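You operate a simulated robot arm through the tools that you are given. There is no shell and no other tool.

You run a simulated two-armed robot. Do the job below in one go: nothing can be reset, and whatever is moved stays where it is left.

Task
Snug wheel nuts D, T and B with the blue 2 Nm wrench.
Fine: the wheel on the bench; stop at each click; wrench back on its rest; leave the other nuts. Set down upright: what you pick out.

Only the result counts: the job must be done as asked and must still hold three seconds after the hand-in. Knocking over, shifting, dropping, spilling or breaking anything else fails it.

Robot
Two 7-joint arms with fingered hands on one trunk that stands fixed in place. Base frame: the origin is at the foot of the trunk, x ahead of it, y to its left, z up; the work surface is at about z = 70. Lengths are in cm, angles in rad, forces in N, time in s.
The left shoulder is at [2.7, 26.9, 102.2], the right one opposite. Each reaches about 129.8 cm from its shoulder. Payload 5 kg a hand.
The TCP of each hand is the grasp point between the finger pads, 4.2 cm short of the fingertips. In the tool frame z runs along the fingers and y along their closing line. The gripper opens to 20.8 cm; its body begins 11.9 cm behind the TCP. The gripper is a hand of 4 fingers: y runs from the thumb to the fingers, the wrist lies at [0, 0, -31.7] in the tool frame, and closing takes about 1.5 s.
Orientation is that of the tool frame in the base frame, as a unit quaternion [w, x, y, z]. With the fingers straight down and closing along the base's y, the tool's x points along the base's -x, its y along +y and its z along -z.

Tools
- The arms move only by the tool jog_arm. It takes "left_rows", "right_rows" or both (then of equal length, played together; a hand with none holds still); each is a list of rows, each an object (a shift or turn left out is 0, a gripper value left out holds the last) with "delta_pos": the shift along the base's x, y, z in units of 300 mm (1.0 is 300 mm), a list of three; "dr": the turn, a rotation vector about the base's x, y, z in units of 60 degrees (1.0 is 60 degrees), a list of three; "claw": the gripper command, from -1 (fully open) to 1 (shut), values between in proportion. In form: [{"delta_pos": [x, y, z], "dr": [rx, ry, rz], "claw": claw}, ...]. A call has 1 to 20 rows; each row is the pose to reach, as a shift and turn from the pose commanded when the call began. A call with a number of a shift or a turn outside -1 to 1 is refused whole. A row lasts 0.2 s, in which the tool goes at most 5 cm and 0.15 rad; a call with a longer step from one row to the next is refused whole, and so is a gripper value outside its range. A pose out of reach is approached as far as the arm can. The call stops where the force on the tool passes 40 N (or 10 N more than at its start, if that is more) or the arm is blocked; 0.2 s more then pass. Each finger travels about 15.3 cm/s and halts on what it meets, pressing with about 31 N; the grip force reading is that of the motor and also rises with nothing between the fingers. The clock runs only during rows and for 0.2 s after the last one: add rows that repeat a pose to give the fingers time. The reply holds the time, the measured pose of the TCP, the force on the tool along the base axes, the opening and the grip force, in the units named above and with some noise, with the torque about the TCP (base axes, N m) and any sound that the robot's microphone picked up.
- Cameras (640 x 400 px; columns grow to the right, rows downward): "scene" is now at [17.36, -0.68, 130.16]; the picture's right is [0.05, -1.00, 0.00], its down [-0.47, -0.02, -0.88] and it looks along [0.88, 0.04, -0.47] (base axes); focal length 334 px, centre (320, 200). "left" rides on the left gripper at [-9.3, 0.1, -14.6] in its tool frame; the picture's right is [-0.01, -1.00, 0.00], its down [0.84, -0.01, -0.54] and it looks along [0.54, -0.01, 0.84] (tool axes); focal length 280 px, centre (320, 200). "right" rides on the right gripper at [9.3, 0.1, -14.6] in its tool frame; the picture's right is [-0.01, 1.00, 0.00], its down [-0.84, -0.01, -0.54] and it looks along [-0.54, -0.01, 0.84] (tool axes); focal length 280 px, centre (320, 200). There is no depth. A picture from a camera that has moved, and an enlarged one, comes with that camera's place and axes in the base frame and with its lens. The place of the scene camera against the robot may be out by one fixed shift of up to 1.8 cm in any direction.
- grab_frame(camera): a new picture of that camera. It takes no simulated time.
- move_column(by): moves the trunk up (or, below 0, down) by that many cm; the arms and the scene camera ride with it, the base frame stays. It gives what a move gives, with no picture.
- preshape(shape, hand): the hand has 4 fingers and takes this shape, open, in about a second: jaw (thumb against the fingers, like two jaws); tri (thumb and two fingers); tip (a fingertip pinch); poke (one finger out to press); point (the index stretched); flat (the hand flat); cup (the hand cupped); fist (a fist). The gripper value then closes the fingers along that shape, each until it touches; the sizes above hold for jaw. It gives what a move gives, with no picture.
- aim_head(pan, tilt): turns the head with the scene camera to pan (to the left, within 1.396 rad either way) and tilt (down, from -0.506 to 1.204), counted from straight ahead of the robot (the tilt from the chest, where the trunk bows). It gives what a move gives.
- zoom(camera, box): a new picture of the part [left, top, right, bottom] of that camera's present view, enlarged. It takes no simulated time.
- close_job(): hands the job in; it is judged then, once.

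Nothing tells you positions but the pictures and the camera data. Unless the task says otherwise, let go and move clear before handing in.

The tools are called after "Call:" as a command line: name --argument value ..., lists and objects as JSON in quotes. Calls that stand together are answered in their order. jog_arm: Moves the arms, as the interface text tells. Its arguments: {"type":"object","properties":{"left_rows":{"type":"array"},"right_rows":{"type":"array"}},"required":[]} The other tools are called the same way: move_column (by) moves the trunk up or down; preshape (shape, hand) gives the hand a shape; aim_head (pan, tilt) turns the head that bears the scene camera; grab_frame (camera) takes a picture; zoom (camera, box) takes an enlarged picture of a part of a camera's view; close_job () hands the job in.

At the start:

```text
time_s: 0.0
left_eef_pos: [50.47, 26.73, 114.51]
left_ee_rot: [0.001, -0.076, 0.997, 0.0]
left_wrist_force: [0.6, 0.5, -0.1]
left_ft_torque: [0.02, 0.01, -0.01]
left_opening: 20.77
left_finger_force: 0.0
left_shape: jaw
right_eef_pos: [70.14, -20.25, 113.78]
right_ee_rot: [0.0, -0.075, 0.997, 0.0]
right_wrist_force: [0.4, 0.6, -0.8]
right_ft_torque: [0.02, -0.04, 0.01]
right_opening: 20.81
right_finger_force: 0.1
right_shape: jaw
trunk travel left (down, up): [-40.0, 22.1]
head pan, tilt (commanded): [0.045, 0.487]
```

scene: 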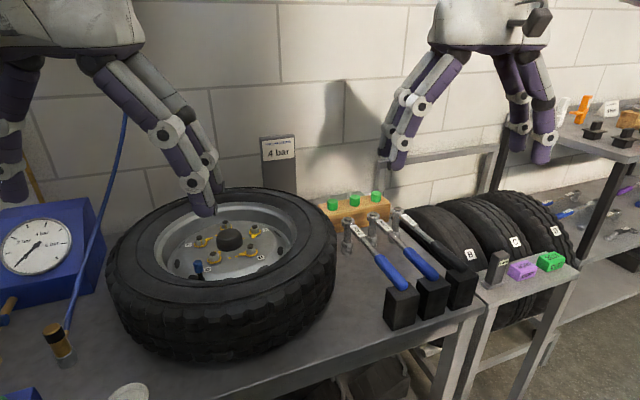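
right: 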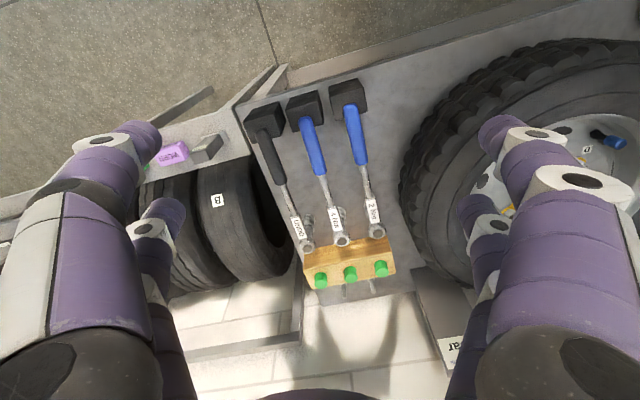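
left: 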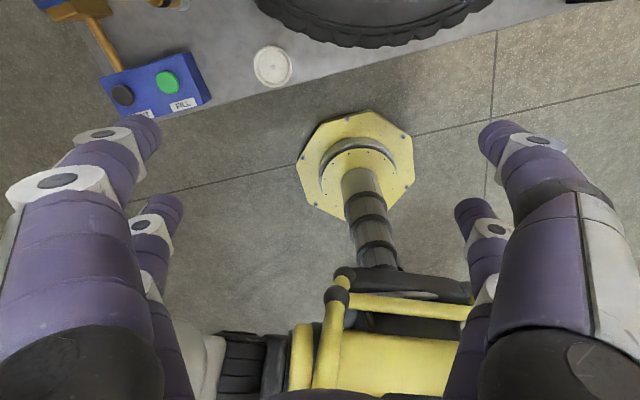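

I see a wheel lying flat on the bench with yellow nuts and labels, and three wrenches (two blue, one black) lying between black rests and a wooden block. I'll look closer at the wheel and the wrench labels before moving anything.

Call:
zoom --camera "scene" --box '[140, 190, 320, 302]'

Call:
zoom --camera "scene" --box '[310, 180, 490, 340]'

Call:
zoom --camera "right" --box '[220, 60, 420, 300]'

Call:
zoom --camera "right" --box '[400, 30, 640, 260]'

```text
3.56 times, centred on (230, 246) of scene
camera zoom: at [17.36, -0.68, 130.16], right [0.05, -1.0, 0.0], down [-0.47, -0.02, -0.88], along [0.88, 0.04, -0.47], focal length 1188 px, centre (640, 36)
```

zoom: 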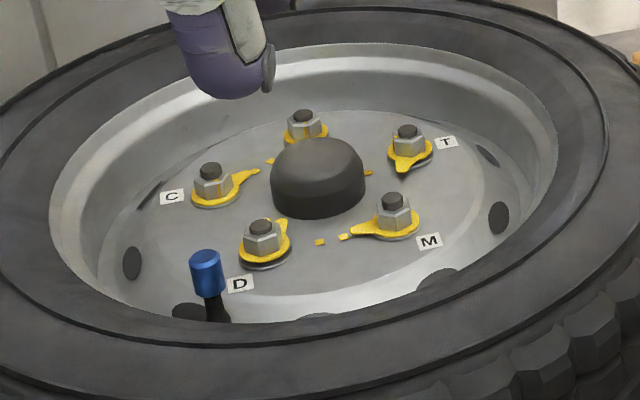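

```text
2.50 times, centred on (400, 260) of scene
camera zoom: at [17.36, -0.68, 130.16], right [0.05, -1.0, 0.0], down [-0.47, -0.02, -0.88], along [0.88, 0.04, -0.47], focal length 835 px, centre (120, 50)
```

zoom: 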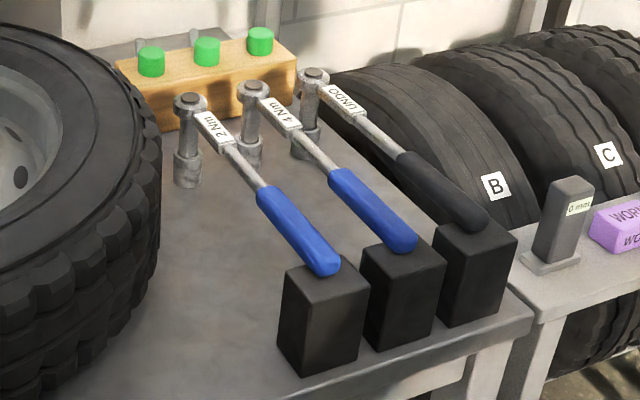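

```text
1.67 times, centred on (320, 180) of right
camera zoom: at [60.85, -21.39, 128.51], right [-0.13, 0.99, 0.0], down [0.84, 0.11, 0.54], along [0.53, 0.07, -0.84], focal length 467 px, centre (320, 233)
```

zoom: 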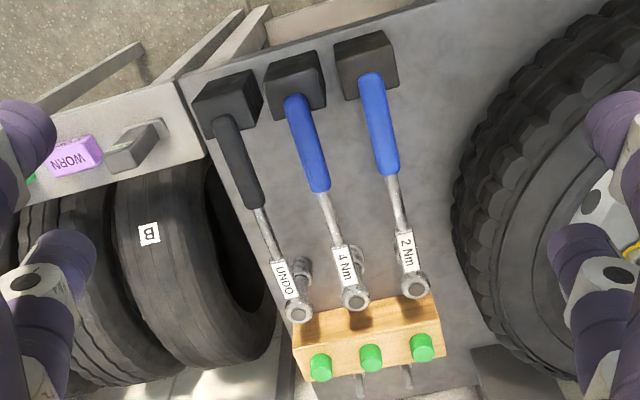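

```text
1.74 times, centred on (520, 145) of right
camera zoom: at [60.85, -21.39, 128.51], right [-0.13, 0.99, 0.0], down [0.84, 0.11, 0.54], along [0.53, 0.07, -0.84], focal length 488 px, centre (-28, 296)
```

zoom: 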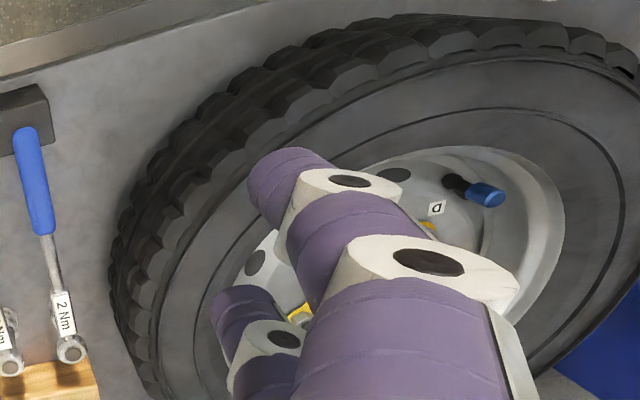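

The 2 Nm wrench is the left of the three (head about [97.6, -4.5, 81], handle end about [73, -13]). The wheel hub is near [85, 25]. I'll aim the head for clearer views.

Call:
aim_head --pan 0.3 --tilt 0.65

Call:
grab_frame --camera "scene"

```text
time_s: 0.8
left_eef_pos: [50.41, 26.85, 114.33]
left_ee_rot: [0.0, -0.076, 0.997, 0.001]
left_wrist_force: [0.7, 0.7, -0.2]
left_ft_torque: [-0.03, 0.01, -0.01]
left_opening: 20.77
left_finger_force: 0.0
left_shape: jaw
right_eef_pos: [70.09, -20.19, 113.69]
right_ee_rot: [0.001, -0.075, 0.997, 0.0]
right_wrist_force: [0.5, 0.4, 1.1]
right_ft_torque: [0.04, 0.01, 0.0]
right_opening: 20.79
right_finger_force: 0.2
right_shape: jaw
trunk travel left (down, up): [-40.0, 22.1]
head pan, tilt (commanded): [0.3, 0.649]
```

```text
taken
camera scene: at [16.54, 1.47, 128.71], right [0.3, -0.96, 0.0], down [-0.58, -0.18, -0.8], along [0.76, 0.24, -0.6], focal length 334 px, centre (320, 200)
```

scene: 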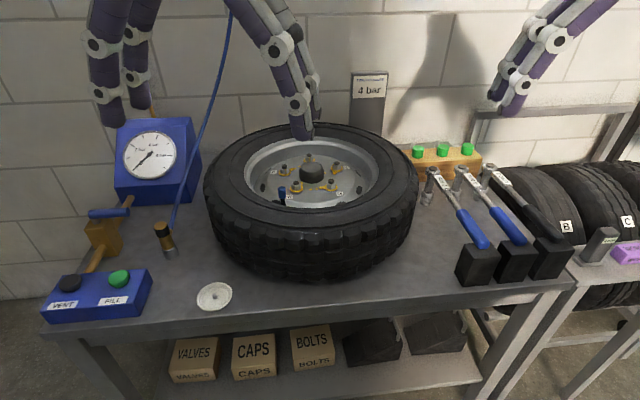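

The left hand blocks the view of the wheel, so I'll pull it back toward the robot. I'll also bring the right hand over the near side of the wheel, staying high, to look at the nuts with its camera.

Call:
jog_arm --left_rows '[{"delta_pos": [-0.15, 0.02, 0]}, {"delta_pos": [-0.3, 0.04, 0]}, {"delta_pos": [-0.45, 0.06, 0]}, {"delta_pos": [-0.6, 0.08, 0]}, {"delta_pos": [-0.7, 0.1, 0]}, {"delta_pos": [-0.7, 0.1, 0]}, {"delta_pos": [-0.7, 0.1, 0]}, {"delta_pos": [-0.7, 0.1, 0]}, {"delta_pos": [-0.7, 0.1, 0]}, {"delta_pos": [-0.7, 0.1, 0]}]' --right_rows '[{"delta_pos": [-0.05, 0.1, 0.03]}, {"delta_pos": [-0.1, 0.24, 0.06]}, {"delta_pos": [-0.15, 0.38, 0.09]}, {"delta_pos": [-0.2, 0.52, 0.12]}, {"delta_pos": [-0.25, 0.66, 0.15]}, {"delta_pos": [-0.27, 0.8, 0.15]}, {"delta_pos": [-0.27, 0.94, 0.15]}, {"delta_pos": [-0.27, 1.0, 0.15]}, {"delta_pos": [-0.27, 1.0, 0.15]}, {"delta_pos": [-0.27, 1.0, 0.15]}]'

Call:
grab_frame --camera "scene"

Call:
grab_frame --camera "right"

```text
time_s: 3.0
left_eef_pos: [29.42, 29.8, 114.52]
left_ee_rot: [0.0, -0.076, 0.997, 0.0]
left_wrist_force: [-0.9, 0.8, 0.3]
left_ft_torque: [0.03, 0.02, 0.0]
left_opening: 20.8
left_finger_force: 0.2
left_shape: jaw
right_eef_pos: [61.86, 9.84, 118.16]
right_ee_rot: [0.0, -0.074, 0.997, 0.0]
right_wrist_force: [-0.4, 0.3, -0.2]
right_ft_torque: [0.02, -0.03, 0.02]
right_opening: 20.78
right_finger_force: 0.2
right_shape: jaw
trunk travel left (down, up): [-40.0, 22.1]
head pan, tilt (commanded): [0.3, 0.649]
```

```text
taken
camera scene: at [16.52, 1.48, 128.71], right [0.3, -0.96, 0.0], down [-0.58, -0.18, -0.8], along [0.76, 0.24, -0.6], focal length 334 px, centre (320, 200)
```

scene: 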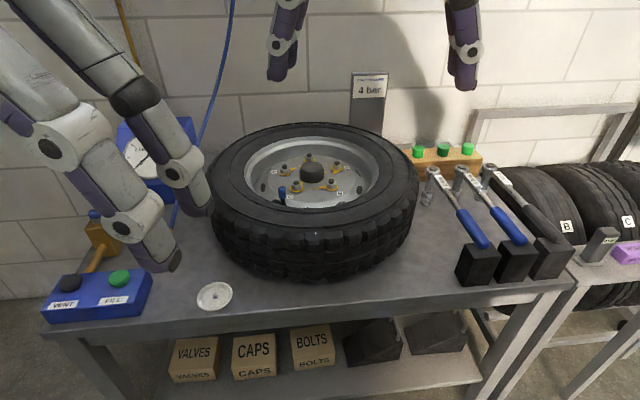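

```text
taken
camera right: at [52.68, 8.67, 132.91], right [-0.13, 0.99, 0.0], down [0.83, 0.11, 0.54], along [0.53, 0.07, -0.84], focal length 280 px, centre (320, 200)
```

right: 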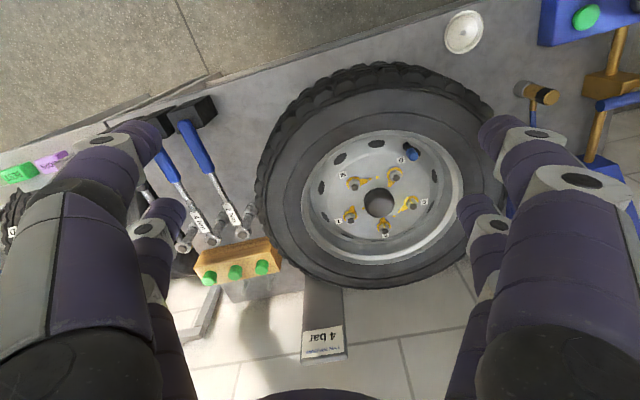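

Call:
zoom --camera "right" --box '[300, 125, 460, 265]'

Call:
zoom --camera "scene" --box '[240, 140, 390, 220]'

Call:
zoom --camera "scene" --box '[400, 130, 580, 300]'

```text
2.86 times, centred on (380, 195) of right
camera zoom: at [52.68, 8.67, 132.91], right [-0.13, 0.99, 0.0], down [0.83, 0.11, 0.54], along [0.53, 0.07, -0.84], focal length 801 px, centre (149, 214)
```

zoom: 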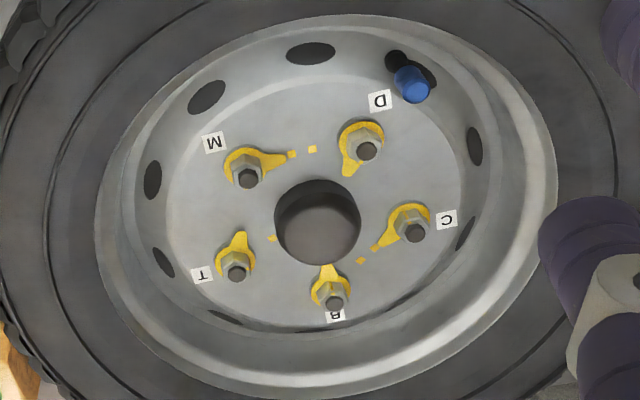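

```text
4.27 times, centred on (315, 180) of scene
camera zoom: at [16.52, 1.48, 128.71], right [0.3, -0.96, 0.0], down [-0.58, -0.18, -0.8], along [0.76, 0.24, -0.6], focal length 1426 px, centre (341, 285)
```

zoom: 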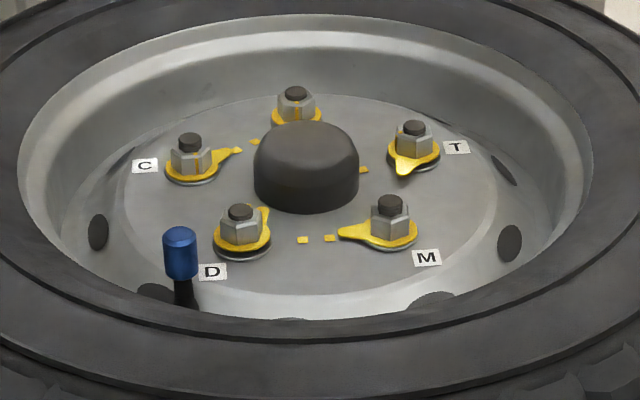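

```text
2.35 times, centred on (490, 215) of scene
camera zoom: at [16.52, 1.48, 128.71], right [0.3, -0.96, 0.0], down [-0.58, -0.18, -0.8], along [0.76, 0.24, -0.6], focal length 786 px, centre (-80, 165)
```

zoom: 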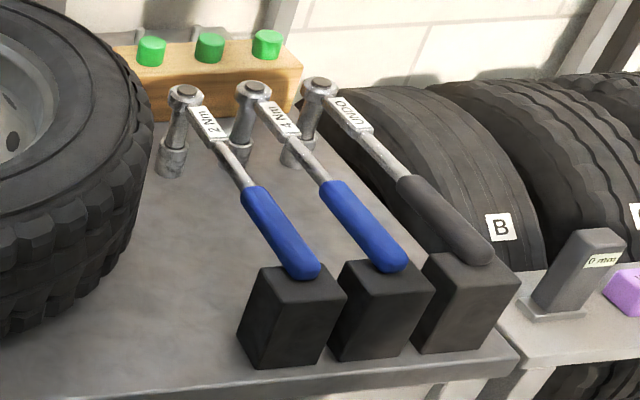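

Pointers on D, T and B sit about 45–50° short (clockwise) of their yellow marks; M and C are already on theirs. Stud tops are near z≈85 on a circle centred at about [82.8, 25.0], radius ~6.9. I'll take a second view from a shifted position to triangulate.

Call:
jog_arm --right_rows '[{"delta_pos": [0.06, 0.12, -0.02]}, {"delta_pos": [0.14, 0.24, -0.05]}, {"delta_pos": [0.24, 0.34, -0.1]}, {"delta_pos": [0.33, 0.42, -0.13]}, {"delta_pos": [0.4, 0.46, -0.15]}, {"delta_pos": [0.4, 0.46, -0.15]}, {"delta_pos": [0.4, 0.46, -0.15]}]'

Call:
grab_frame --camera "right"

Call:
grab_frame --camera "scene"

```text
time_s: 3.9
left_eef_pos: [29.36, 30.22, 114.3]
left_ee_rot: [0.0, -0.076, 0.997, -0.003]
left_wrist_force: [-1.5, 4.1, 0.1]
left_ft_torque: [-0.64, -0.19, 0.01]
left_opening: 20.78
left_finger_force: 0.1
left_shape: jaw
right_eef_pos: [76.32, 10.03, 119.15]
right_ee_rot: [0.007, -0.008, 0.999, 0.045]
right_wrist_force: [-2.3, 5.5, -0.2]
right_ft_torque: [-0.8, -0.26, -0.04]
right_opening: 20.81
right_finger_force: 0.1
right_shape: jaw
right hand out of reach, approached as far as the arm can: row 4
trunk travel left (down, up): [-40.0, 22.1]
head pan, tilt (commanded): [0.3, 0.649]
stopped in row 4 (right hand): the arm was blocked; the commanded pose is now the measured one
```

```text
taken
camera right: at [66.75, 8.66, 133.8], right [0.0, 1.0, 0.09], down [0.84, -0.05, 0.55], along [0.55, 0.08, -0.83], focal length 280 px, centre (320, 200)
```

right: 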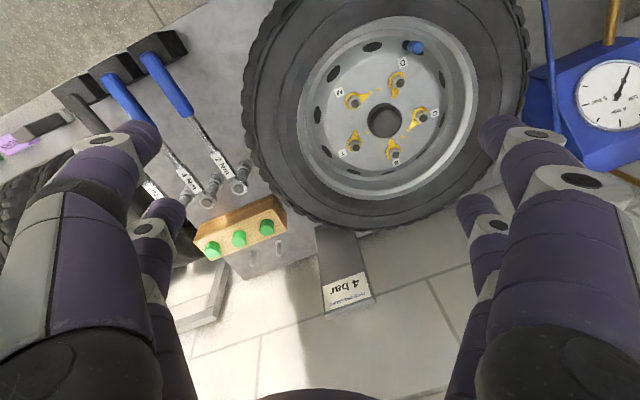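

```text
taken
camera scene: at [16.42, 1.98, 128.68], right [0.3, -0.95, 0.0], down [-0.58, -0.18, -0.8], along [0.76, 0.23, -0.61], focal length 334 px, centre (320, 200)
```

scene: 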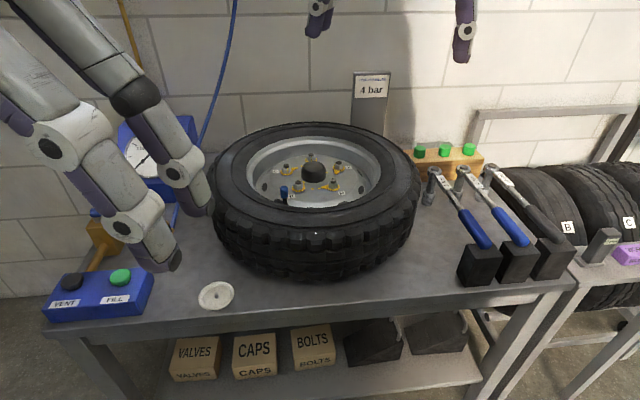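

The right arm can't go that far left (it was blocked by the body), so I'll back it off. From between the wheel and the wrenches I can look at both; the left arm looks better suited for the work itself.

Call:
jog_arm --right_rows '[{"delta_pos": [0, -0.1, -0.05], "dr": [-0.04, 0.006, 0]}, {"delta_pos": [0, -0.22, -0.12], "dr": [-0.086, 0.013, 0]}, {"delta_pos": [0, -0.34, -0.2], "dr": [-0.086, 0.013, 0]}, {"delta_pos": [0, -0.43, -0.28], "dr": [-0.086, 0.013, 0]}, {"delta_pos": [0, -0.43, -0.3], "dr": [-0.086, 0.013, 0]}, {"delta_pos": [0, -0.43, -0.3], "dr": [-0.086, 0.013, 0]}, {"delta_pos": [0, -0.43, -0.3], "dr": [-0.086, 0.013, 0]}]'

Call:
grab_frame --camera "right"

Call:
grab_frame --camera "scene"

```text
time_s: 5.5
left_eef_pos: [29.44, 29.69, 114.35]
left_ee_rot: [0.0, -0.075, 0.997, 0.0]
left_wrist_force: [1.0, -0.4, 0.9]
left_ft_torque: [0.0, -0.05, 0.0]
left_opening: 20.79
left_finger_force: 0.0
left_shape: jaw
right_eef_pos: [76.39, -3.35, 110.25]
right_ee_rot: [0.0, -0.01, 1.0, 0.002]
right_wrist_force: [-1.1, -0.8, -0.2]
right_ft_torque: [0.0, -0.03, 0.01]
right_opening: 20.78
right_finger_force: 0.1
right_shape: jaw
trunk travel left (down, up): [-40.0, 22.1]
head pan, tilt (commanded): [0.3, 0.649]
```

```text
taken
camera right: at [67.02, -3.34, 125.02], right [0.0, 1.0, 0.0], down [0.84, 0.0, 0.54], along [0.54, 0.01, -0.84], focal length 280 px, centre (320, 200)
```

right: 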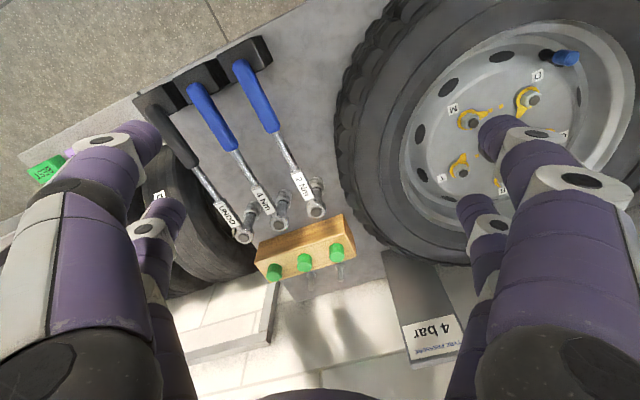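

```text
taken
camera scene: at [16.52, 1.48, 128.71], right [0.3, -0.96, 0.0], down [-0.58, -0.18, -0.8], along [0.76, 0.24, -0.6], focal length 334 px, centre (320, 200)
```

scene: 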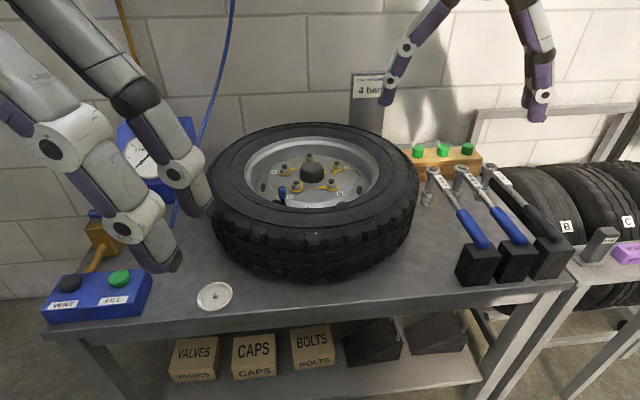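

Call:
zoom --camera "right" --box '[200, 30, 360, 230]'

Call:
zoom --camera "right" --box '[330, 20, 640, 220]'

Call:
zoom --camera "scene" --box '[400, 160, 520, 300]'

Call:
zoom --camera "scene" --box '[200, 110, 430, 290]'

```text
2.00 times, centred on (280, 130) of right
camera zoom: at [67.02, -3.34, 125.02], right [0.0, 1.0, 0.0], down [0.84, 0.0, 0.54], along [0.54, 0.01, -0.84], focal length 561 px, centre (400, 340)
```

zoom: 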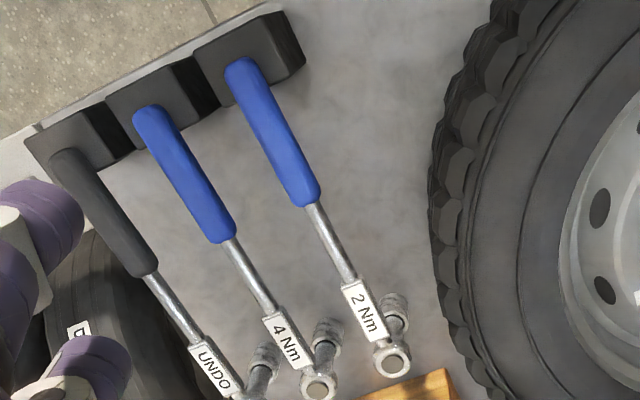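

```text
2.00 times, centred on (485, 120) of right
camera zoom: at [67.02, -3.34, 125.02], right [0.0, 1.0, 0.0], down [0.84, 0.0, 0.54], along [0.54, 0.01, -0.84], focal length 561 px, centre (-10, 360)
```

zoom: 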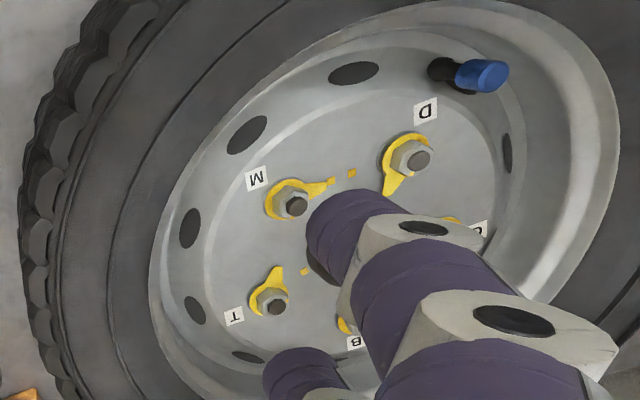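

```text
2.86 times, centred on (460, 230) of scene
camera zoom: at [16.52, 1.48, 128.71], right [0.3, -0.96, 0.0], down [-0.58, -0.18, -0.8], along [0.76, 0.24, -0.6], focal length 955 px, centre (-80, 114)
```

zoom: 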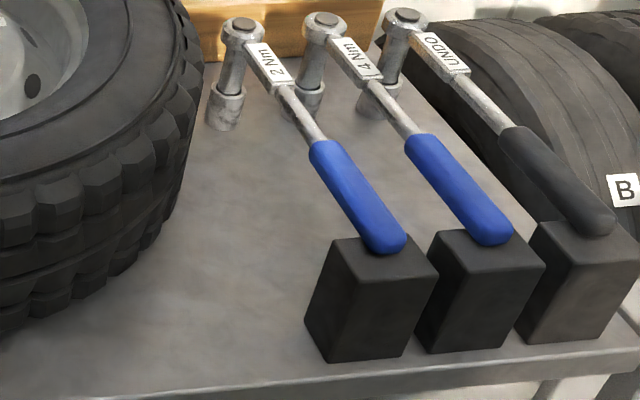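

```text
2.22 times, centred on (315, 200) of scene
camera zoom: at [16.52, 1.48, 128.71], right [0.3, -0.96, 0.0], down [-0.58, -0.18, -0.8], along [0.76, 0.24, -0.6], focal length 742 px, centre (331, 200)
```

zoom: 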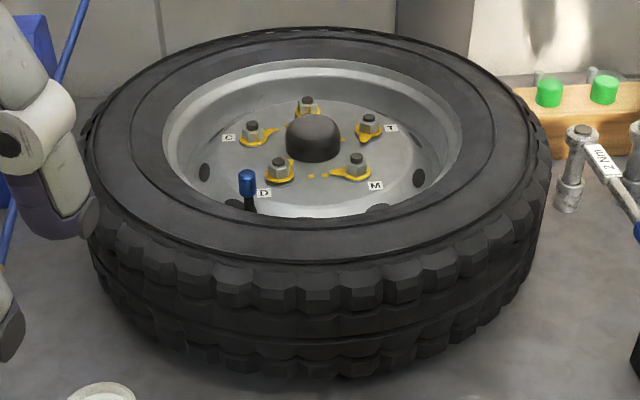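

Stud tops triangulate to z≈85.0 (D≈[76.1, 26.5], T≈[87.5, 19.8], B≈[89.2, 27.75]), rim lip about z≈85. The 2 Nm wrench head is at about [97.8, -3.9], its top at z≈81, and the handle runs at 23° to end at about [72.3, -14.9]. I'll park the right hand out to the right and test a partial closing of the left hand to see its finger thickness.

Call:
jog_arm --right_rows '[{"delta_pos": [-0.1, -0.12, 0.02]}, {"delta_pos": [-0.2, -0.24, 0.04]}, {"delta_pos": [-0.3, -0.36, 0.06]}, {"delta_pos": [-0.4, -0.48, 0.08]}, {"delta_pos": [-0.5, -0.6, 0.1]}, {"delta_pos": [-0.6, -0.72, 0.1]}, {"delta_pos": [-0.65, -0.84, 0.1]}, {"delta_pos": [-0.7, -0.96, 0.1]}, {"delta_pos": [-0.7, -0.96, 0.1]}, {"delta_pos": [-0.7, -0.96, 0.1]}]' --left_rows '[{"claw": 0.5}, {"claw": 0.5}, {"claw": 0.5}, {"claw": 0.5}, {"claw": 0.5}, {"claw": 0.5}, {"claw": 0.5}, {"claw": 0.5}, {"claw": 0.5}, {"claw": 0.5}]'

Call:
grab_frame --camera "left"

Call:
grab_frame --camera "scene"

```text
time_s: 7.7
left_eef_pos: [29.5, 29.7, 114.36]
left_ee_rot: [-0.001, -0.074, 0.997, 0.0]
left_wrist_force: [0.2, -0.8, -0.7]
left_ft_torque: [0.02, 0.07, 0.02]
left_opening: 5.24
left_finger_force: 0.1
left_shape: jaw
right_eef_pos: [55.46, -32.04, 113.18]
right_ee_rot: [-0.001, -0.01, 1.0, 0.002]
right_wrist_force: [-0.2, -0.2, 0.4]
right_ft_torque: [-0.02, 0.07, 0.0]
right_opening: 20.79
right_finger_force: 0.0
right_shape: jaw
trunk travel left (down, up): [-40.0, 22.1]
head pan, tilt (commanded): [0.3, 0.649]
```

```text
taken
camera left: at [38.64, 31.15, 128.92], right [0.16, -0.99, 0.0], down [-0.83, -0.14, 0.54], along [-0.53, -0.09, -0.84], focal length 280 px, centre (320, 200)
```

left: 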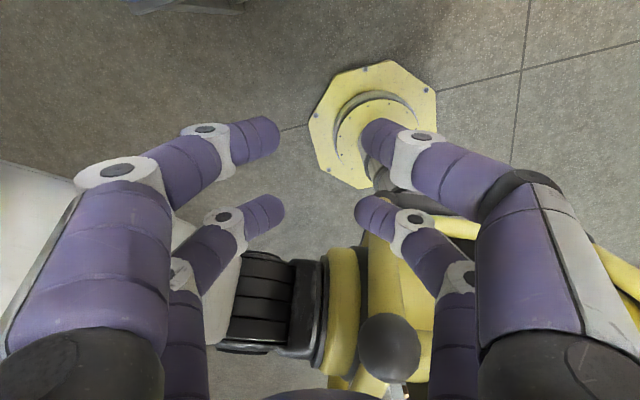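

```text
taken
camera scene: at [16.56, 1.46, 128.7], right [0.3, -0.96, 0.0], down [-0.58, -0.18, -0.8], along [0.76, 0.24, -0.6], focal length 334 px, centre (320, 200)
```

scene: 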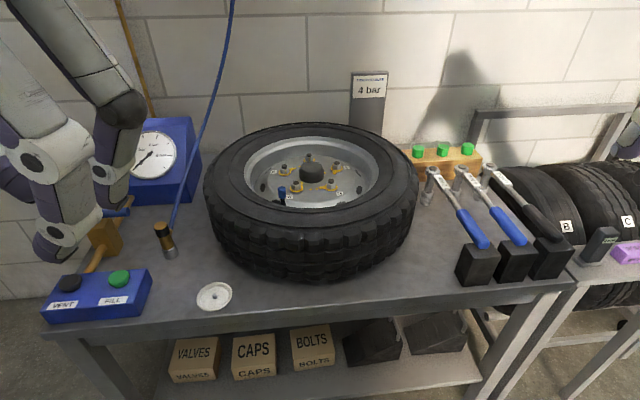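

The fingers curl in a claw, so their knuckles spread about 7 cm to each side near the tips — tight next to the 4 Nm wrench 7.7 cm away. I'll look at the "tip" shape to see whether it is narrower.

Call:
preshape --shape "tip" --hand "left"

Call:
grab_frame --camera "left"

```text
time_s: 8.6
left_eef_pos: [29.3, 29.64, 114.58]
left_ee_rot: [0.0, -0.075, 0.997, 0.0]
left_wrist_force: [0.0, -0.7, 0.0]
left_ft_torque: [0.0, -0.03, -0.01]
left_opening: 20.82
left_finger_force: 0.1
left_shape: tip
right_eef_pos: [55.36, -32.07, 113.24]
right_ee_rot: [-0.001, -0.01, 1.0, 0.001]
right_wrist_force: [0.2, -0.3, 0.6]
right_ft_torque: [-0.04, -0.01, 0.01]
right_opening: 20.78
right_finger_force: 0.0
right_shape: jaw
trunk travel left (down, up): [-40.0, 22.1]
head pan, tilt (commanded): [0.3, 0.649]
```

```text
taken
camera left: at [38.59, 31.19, 128.93], right [0.16, -0.99, 0.0], down [-0.83, -0.14, 0.54], along [-0.53, -0.09, -0.84], focal length 280 px, centre (320, 200)
```

left: 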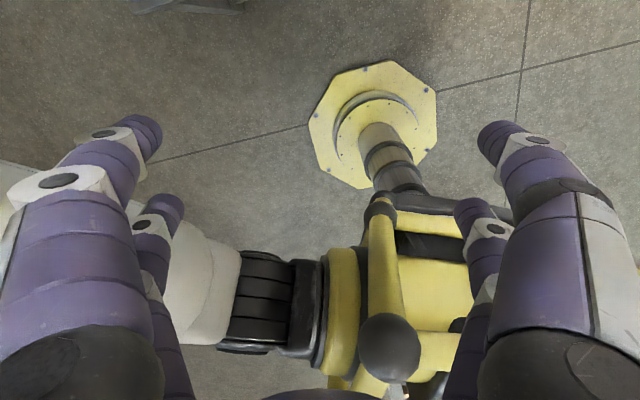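

Call:
jog_arm --left_rows '[{"claw": 0.7}, {"claw": 0.7}, {"claw": 0.7}, {"claw": 0.7}, {"claw": 0.7}, {"claw": 0.7}, {"claw": 0.7}]'

Call:
grab_frame --camera "left"

Call:
preshape --shape "jaw" --hand "left"

Call:
jog_arm --left_rows '[{"claw": 0.7}, {"claw": 0.7}, {"claw": 0.7}, {"claw": 0.7}, {"claw": 0.7}, {"claw": 0.7}, {"claw": 0.7}]'

Call:
grab_frame --camera "left"

```text
time_s: 10.2
left_eef_pos: [29.52, 29.73, 114.39]
left_ee_rot: [0.0, -0.075, 0.997, 0.0]
left_wrist_force: [0.3, -0.4, -0.5]
left_ft_torque: [0.02, 0.01, 0.0]
left_opening: 3.17
left_finger_force: 0.0
left_shape: tip
right_eef_pos: [55.34, -32.07, 113.17]
right_ee_rot: [0.0, -0.009, 1.0, 0.001]
right_wrist_force: [0.4, 0.3, -0.5]
right_ft_torque: [-0.02, 0.0, 0.03]
right_opening: 20.82
right_finger_force: 0.0
right_shape: jaw
trunk travel left (down, up): [-40.0, 22.1]
head pan, tilt (commanded): [0.3, 0.649]
```

```text
taken
camera left: at [38.6, 31.18, 128.93], right [0.16, -0.99, 0.0], down [-0.83, -0.14, 0.54], along [-0.53, -0.09, -0.84], focal length 280 px, centre (320, 200)
```

left: 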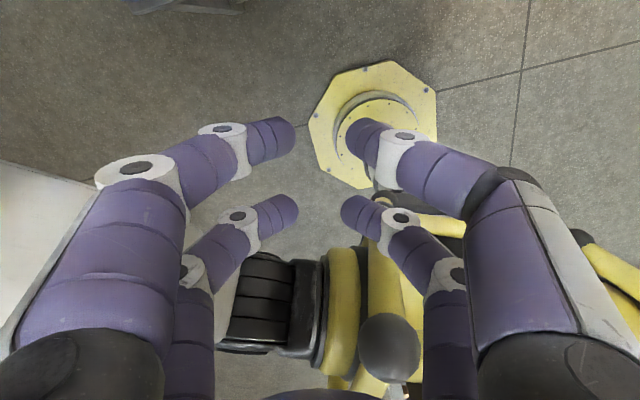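

```text
time_s: 11.1
left_eef_pos: [29.56, 29.6, 114.44]
left_ee_rot: [0.0, -0.075, 0.997, 0.0]
left_wrist_force: [-0.8, 0.2, -0.4]
left_ft_torque: [0.01, -0.04, 0.0]
left_opening: 20.8
left_finger_force: 0.0
left_shape: jaw
right_eef_pos: [55.24, -32.03, 113.17]
right_ee_rot: [0.001, -0.01, 1.0, 0.002]
right_wrist_force: [1.2, 0.1, -0.6]
right_ft_torque: [0.01, -0.03, 0.0]
right_opening: 20.78
right_finger_force: 0.0
right_shape: jaw
trunk travel left (down, up): [-40.0, 22.1]
head pan, tilt (commanded): [0.3, 0.649]
```

```text
time_s: 12.7
left_eef_pos: [29.45, 29.74, 114.41]
left_ee_rot: [0.0, -0.074, 0.997, 0.0]
left_wrist_force: [0.2, -0.2, -0.5]
left_ft_torque: [0.04, 0.02, 0.01]
left_opening: 3.16
left_finger_force: 0.1
left_shape: jaw
right_eef_pos: [55.37, -32.16, 113.17]
right_ee_rot: [0.0, -0.009, 1.0, 0.002]
right_wrist_force: [-0.1, -0.3, 0.1]
right_ft_torque: [0.02, 0.0, -0.02]
right_opening: 20.82
right_finger_force: 0.1
right_shape: jaw
trunk travel left (down, up): [-40.0, 22.1]
head pan, tilt (commanded): [0.3, 0.649]
```

```text
taken
camera left: at [38.6, 31.18, 128.93], right [0.16, -0.99, 0.0], down [-0.83, -0.14, 0.54], along [-0.53, -0.09, -0.84], focal length 280 px, centre (320, 200)
```

left: 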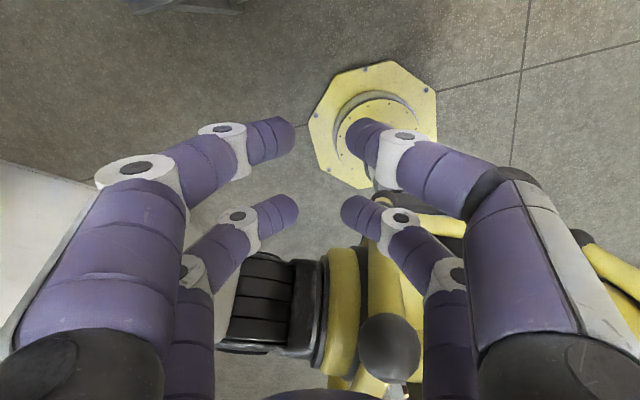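

The "tip" shape looks the same as "jaw", so I'll plan on a jaw fingertip pinch with a small roll to clear the neighbouring wrench. First I'll get a close, more exact look at the wrenches with the right camera.

Call:
jog_arm --right_rows '[{"delta_pos": [0.1, 0.11, 0]}, {"delta_pos": [0.2, 0.22, 0]}, {"delta_pos": [0.3, 0.33, 0]}, {"delta_pos": [0.4, 0.44, -0.03]}, {"delta_pos": [0.5, 0.55, -0.08]}, {"delta_pos": [0.53, 0.64, -0.16]}, {"delta_pos": [0.53, 0.67, -0.27]}, {"delta_pos": [0.53, 0.67, -0.38]}, {"delta_pos": [0.53, 0.67, -0.38]}, {"delta_pos": [0.53, 0.67, -0.38]}, {"delta_pos": [0.53, 0.67, -0.38]}]'

Call:
zoom --camera "right" --box '[180, 0, 460, 180]'

Call:
grab_frame --camera "right"

```text
time_s: 15.1
left_eef_pos: [29.49, 29.7, 114.39]
left_ee_rot: [0.0, -0.075, 0.997, 0.001]
left_wrist_force: [-0.2, -0.7, 0.0]
left_ft_torque: [-0.03, 0.01, -0.02]
left_opening: 3.16
left_finger_force: 0.1
left_shape: jaw
right_eef_pos: [71.1, -12.11, 101.78]
right_ee_rot: [0.0, -0.01, 1.0, 0.001]
right_wrist_force: [-0.4, 0.6, -0.1]
right_ft_torque: [-0.01, 0.0, 0.0]
right_opening: 20.8
right_finger_force: 0.1
right_shape: jaw
trunk travel left (down, up): [-40.0, 22.1]
head pan, tilt (commanded): [0.3, 0.649]
```

```text
2.22 times, centred on (320, 90) of right
camera zoom: at [61.81, -12.12, 116.56], right [0.0, 1.0, 0.0], down [0.84, 0.0, 0.54], along [0.54, 0.01, -0.84], focal length 623 px, centre (320, 444)
```

zoom: 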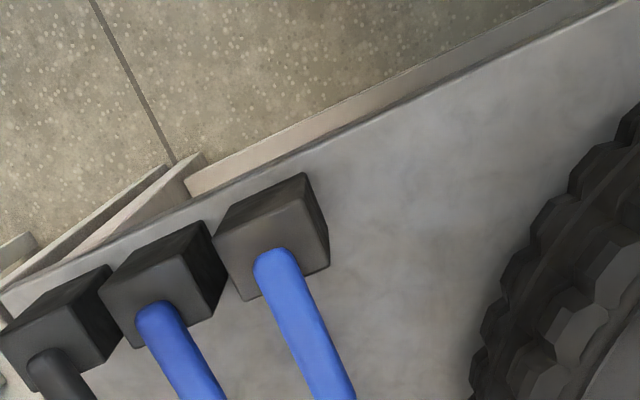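

```text
taken
camera right: at [61.81, -12.12, 116.56], right [0.0, 1.0, 0.0], down [0.84, 0.0, 0.54], along [0.54, 0.01, -0.84], focal length 280 px, centre (320, 200)
```

right: 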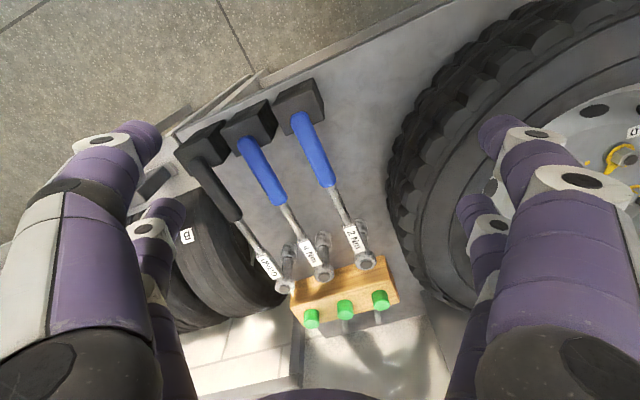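

Call:
zoom --camera "right" --box '[220, 70, 420, 195]'

Call:
zoom --camera "right" --box '[260, 170, 420, 290]'

```text
3.20 times, centred on (320, 132) of right
camera zoom: at [61.81, -12.12, 116.56], right [0.0, 1.0, 0.0], down [0.84, 0.0, 0.54], along [0.54, 0.01, -0.84], focal length 897 px, centre (320, 416)
```

zoom: 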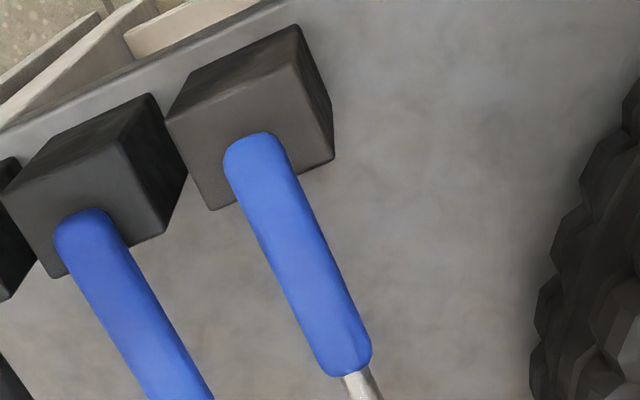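

```text
3.33 times, centred on (340, 230) of right
camera zoom: at [61.81, -12.12, 116.56], right [0.0, 1.0, 0.0], down [0.84, 0.0, 0.54], along [0.54, 0.01, -0.84], focal length 935 px, centre (253, 100)
```

zoom: 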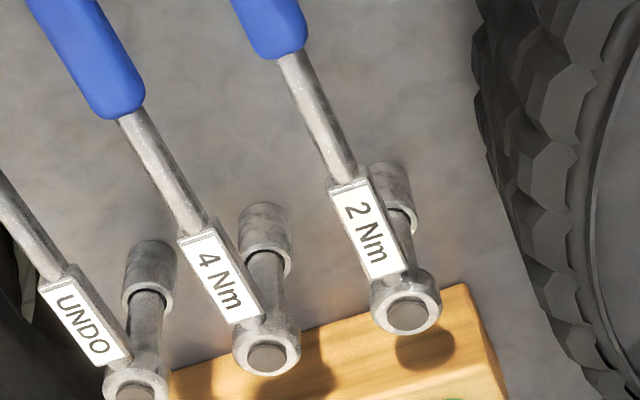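

Head top of the 2 Nm wrench triangulates to [97.8, -3.7, 81.35], handle axis z≈79.8 at 23.4°, block top z≈78.5. Next I'll look at the left hand's fingertips with the head camera to learn exactly where they pinch.

Call:
aim_head --pan 1.1 --tilt 0.5

Call:
grab_frame --camera "scene"

```text
time_s: 16.2
left_eef_pos: [29.54, 29.72, 114.42]
left_ee_rot: [0.0, -0.075, 0.997, 0.0]
left_wrist_force: [-0.1, 0.1, 0.2]
left_ft_torque: [-0.03, 0.03, -0.02]
left_opening: 3.15
left_finger_force: 0.1
left_shape: jaw
right_eef_pos: [71.04, -12.12, 101.86]
right_ee_rot: [0.0, -0.01, 1.0, 0.001]
right_wrist_force: [-0.1, 0.5, -0.2]
right_ft_torque: [0.01, -0.02, 0.0]
right_opening: 20.81
right_finger_force: 0.0
right_shape: jaw
trunk travel left (down, up): [-40.0, 22.1]
head pan, tilt (commanded): [1.1, 0.499]
```

```text
taken
camera scene: at [12.38, 7.01, 130.04], right [0.89, -0.45, 0.0], down [-0.22, -0.43, -0.88], along [0.4, 0.78, -0.48], focal length 334 px, centre (320, 200)
```

scene: 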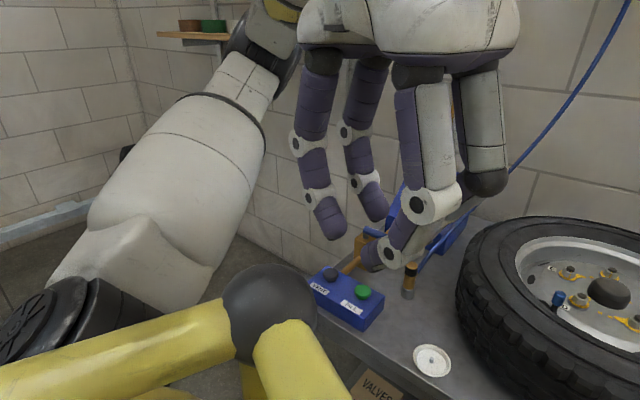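

The fingertips pinch about 3 cm below the TCP, so I'll aim the TCP 3 cm above the handle axis with a 12° lean for clearance. I'll now park the right hand to the right, turned to watch the wrench, and point the head at the wrench.

Call:
jog_arm --right_rows '[{"delta_pos": [-0.09, -0.1, 0.05]}, {"delta_pos": [-0.18, -0.2, 0.1], "dr": [0, 0, 0.06]}, {"delta_pos": [-0.27, -0.3, 0.15], "dr": [0, 0, 0.16]}, {"delta_pos": [-0.36, -0.4, 0.2], "dr": [0, 0, 0.27]}, {"delta_pos": [-0.45, -0.5, 0.2], "dr": [0, 0, 0.38]}, {"delta_pos": [-0.54, -0.6, 0.2], "dr": [0, 0, 0.49]}, {"delta_pos": [-0.62, -0.7, 0.2], "dr": [0, 0, 0.58]}, {"delta_pos": [-0.67, -0.8, 0.2], "dr": [0, 0, 0.62]}, {"delta_pos": [-0.7, -0.87, 0.2], "dr": [0, 0, 0.62]}, {"delta_pos": [-0.7, -0.87, 0.2], "dr": [0, 0, 0.62]}, {"delta_pos": [-0.7, -0.87, 0.2], "dr": [0, 0, 0.62]}]'

Call:
aim_head --pan 0.0 --tilt 0.6

Call:
grab_frame --camera "right"

Call:
grab_frame --camera "scene"

```text
time_s: 18.6
left_eef_pos: [29.48, 29.6, 114.45]
left_ee_rot: [0.001, -0.074, 0.997, 0.0]
left_wrist_force: [0.3, 0.0, -0.2]
left_ft_torque: [-0.04, -0.01, -0.02]
left_opening: 3.16
left_finger_force: 0.1
left_shape: jaw
right_eef_pos: [50.25, -38.28, 107.82]
right_ee_rot: [-0.002, -0.328, 0.945, 0.001]
right_wrist_force: [0.5, 0.5, -0.3]
right_ft_torque: [-0.01, 0.03, -0.03]
right_opening: 20.81
right_finger_force: 0.0
right_shape: jaw
trunk travel left (down, up): [-40.0, 22.1]
head pan, tilt (commanded): [1.1, 0.499]
```

```text
time_s: 20.0
left_eef_pos: [29.5, 29.76, 114.38]
left_ee_rot: [0.001, -0.075, 0.997, 0.0]
left_wrist_force: [0.0, 0.4, 0.4]
left_ft_torque: [-0.01, 0.02, 0.0]
left_opening: 3.14
left_finger_force: 0.1
left_shape: jaw
right_eef_pos: [50.24, -38.23, 107.76]
right_ee_rot: [-0.001, -0.328, 0.945, 0.001]
right_wrist_force: [0.6, -0.3, -0.1]
right_ft_torque: [0.0, 0.02, 0.04]
right_opening: 20.8
right_finger_force: 0.0
right_shape: jaw
trunk travel left (down, up): [-40.0, 22.1]
head pan, tilt (commanded): [0.0, 0.6]
```

```text
taken
camera right: at [42.89, -43.84, 122.61], right [-0.61, 0.79, 0.0], down [0.67, 0.51, 0.54], along [0.43, 0.33, -0.84], focal length 280 px, centre (320, 200)
```

right: 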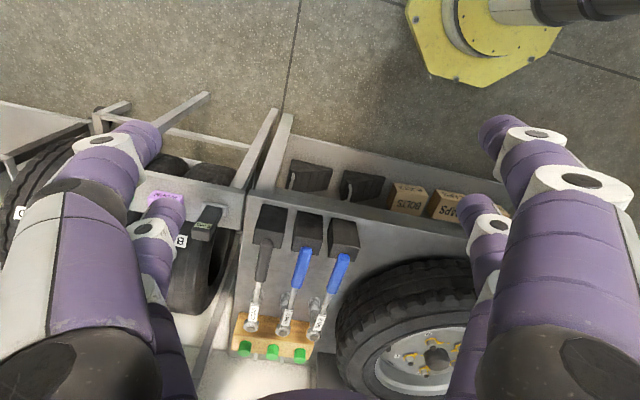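

```text
taken
camera scene: at [17.08, -1.08, 129.13], right [0.0, -1.0, 0.0], down [-0.56, 0.0, -0.83], along [0.83, 0.0, -0.56], focal length 334 px, centre (320, 200)
```

scene: 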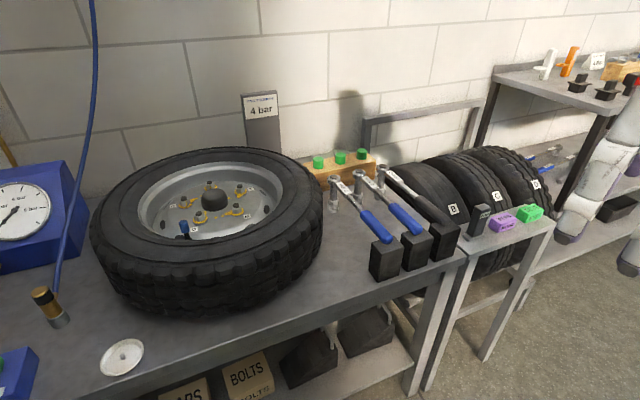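

Both views show the 2 Nm wrench clearly. I'll bring the left hand across at height, turning it to match the handle with the small lean.

Call:
jog_arm --left_rows '[{"delta_pos": [0.106, -0.103, -0.01], "dr": [-0.04, -0.011, 0.05], "claw": 0.62}, {"delta_pos": [0.211, -0.205, -0.03], "dr": [-0.08, -0.022, 0.1]}, {"delta_pos": [0.317, -0.308, -0.05], "dr": [-0.12, -0.034, 0.15]}, {"delta_pos": [0.422, -0.41, -0.07], "dr": [-0.16, -0.045, 0.2]}, {"delta_pos": [0.528, -0.513, -0.1], "dr": [-0.193, -0.055, 0.246]}, {"delta_pos": [0.633, -0.615, -0.13], "dr": [-0.193, -0.055, 0.246]}, {"delta_pos": [0.739, -0.718, -0.16], "dr": [-0.193, -0.055, 0.246]}, {"delta_pos": [0.844, -0.82, -0.19], "dr": [-0.193, -0.055, 0.246]}, {"delta_pos": [0.95, -0.923, -0.213], "dr": [-0.193, -0.055, 0.246]}, {"delta_pos": [0.95, -0.923, -0.213], "dr": [-0.193, -0.055, 0.246]}, {"delta_pos": [0.95, -0.923, -0.213], "dr": [-0.193, -0.055, 0.246]}]'

Call:
grab_frame --camera "scene"

```text
time_s: 22.4
left_eef_pos: [57.85, 2.0, 108.01]
left_ee_rot: [0.02, -0.201, 0.974, -0.103]
left_wrist_force: [-0.9, -1.0, 0.2]
left_ft_torque: [-0.02, -0.01, 0.01]
left_opening: 3.9
left_finger_force: 0.1
left_shape: jaw
right_eef_pos: [50.23, -38.21, 107.77]
right_ee_rot: [-0.001, -0.328, 0.945, 0.001]
right_wrist_force: [-0.3, 0.1, 0.2]
right_ft_torque: [0.01, -0.04, 0.01]
right_opening: 20.81
right_finger_force: 0.1
right_shape: jaw
trunk travel left (down, up): [-40.0, 22.1]
head pan, tilt (commanded): [0.0, 0.6]
```

```text
taken
camera scene: at [17.06, -1.09, 129.13], right [0.0, -1.0, 0.0], down [-0.56, 0.0, -0.83], along [0.83, 0.0, -0.56], focal length 334 px, centre (320, 200)
```

scene: 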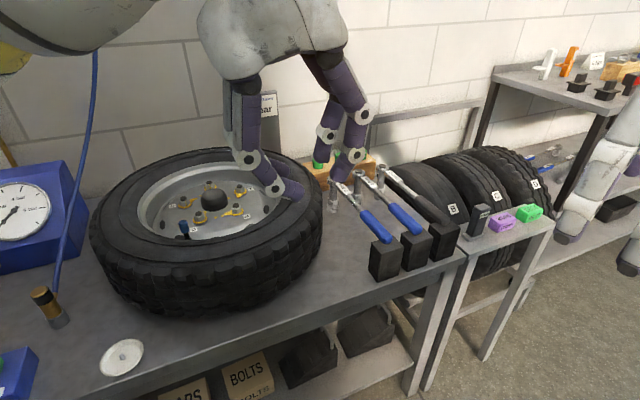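

Orientation is right (23.3° yaw, 12° lean). Moving to a hover about 10 cm above the grip point.

Call:
jog_arm --left_rows '[{"delta_pos": [0.13, -0.085, 0]}, {"delta_pos": [0.26, -0.17, 0]}, {"delta_pos": [0.39, -0.255, 0]}, {"delta_pos": [0.52, -0.34, -0.02]}, {"delta_pos": [0.63, -0.41, -0.08]}, {"delta_pos": [0.69, -0.449, -0.19]}, {"delta_pos": [0.69, -0.449, -0.34]}, {"delta_pos": [0.69, -0.449, -0.5]}, {"delta_pos": [0.69, -0.449, -0.5]}, {"delta_pos": [0.69, -0.449, -0.5]}, {"delta_pos": [0.69, -0.449, -0.5]}]'

Call:
grab_frame --camera "scene"

Call:
grab_frame --camera "right"

Call:
grab_frame --camera "left"

```text
time_s: 24.8
left_eef_pos: [78.81, -11.35, 92.99]
left_ee_rot: [0.021, -0.202, 0.974, -0.102]
left_wrist_force: [-0.1, 0.0, -0.2]
left_ft_torque: [0.02, 0.03, 0.04]
left_opening: 3.95
left_finger_force: 0.0
left_shape: jaw
right_eef_pos: [50.17, -38.09, 107.83]
right_ee_rot: [-0.001, -0.328, 0.945, 0.001]
right_wrist_force: [0.8, -0.4, -0.7]
right_ft_torque: [0.0, 0.01, -0.04]
right_opening: 20.8
right_finger_force: 0.1
right_shape: jaw
trunk travel left (down, up): [-40.0, 22.1]
head pan, tilt (commanded): [0.0, 0.6]
```

```text
taken
camera scene: at [17.1, -1.09, 129.14], right [0.0, -1.0, 0.0], down [-0.56, 0.0, -0.83], along [0.83, 0.0, -0.56], focal length 334 px, centre (320, 200)
```

scene: 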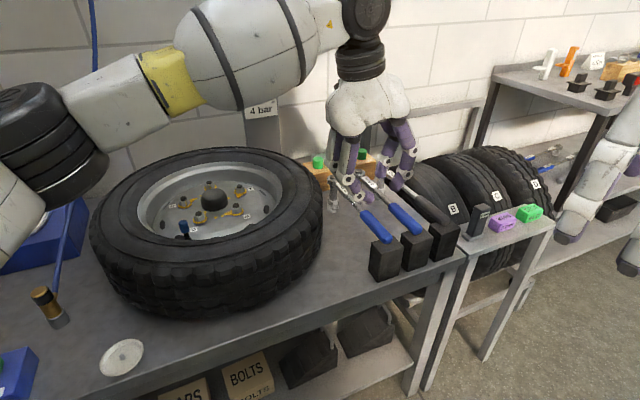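

```text
taken
camera right: at [42.9, -43.85, 122.61], right [-0.61, 0.79, 0.0], down [0.67, 0.51, 0.54], along [0.43, 0.33, -0.84], focal length 280 px, centre (320, 200)
```

right: 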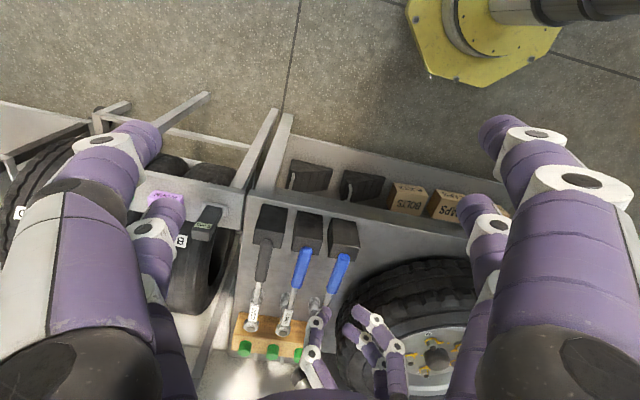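

```text
taken
camera left: at [86.05, -4.78, 107.17], right [0.4, -0.89, 0.21], down [-0.81, -0.24, 0.53], along [-0.42, -0.38, -0.82], focal length 280 px, centre (320, 200)
```

left: 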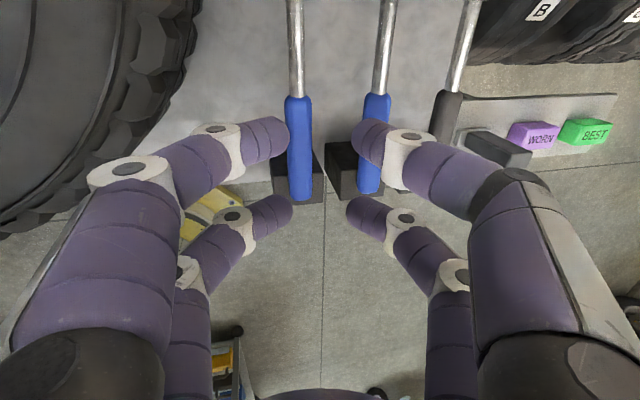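

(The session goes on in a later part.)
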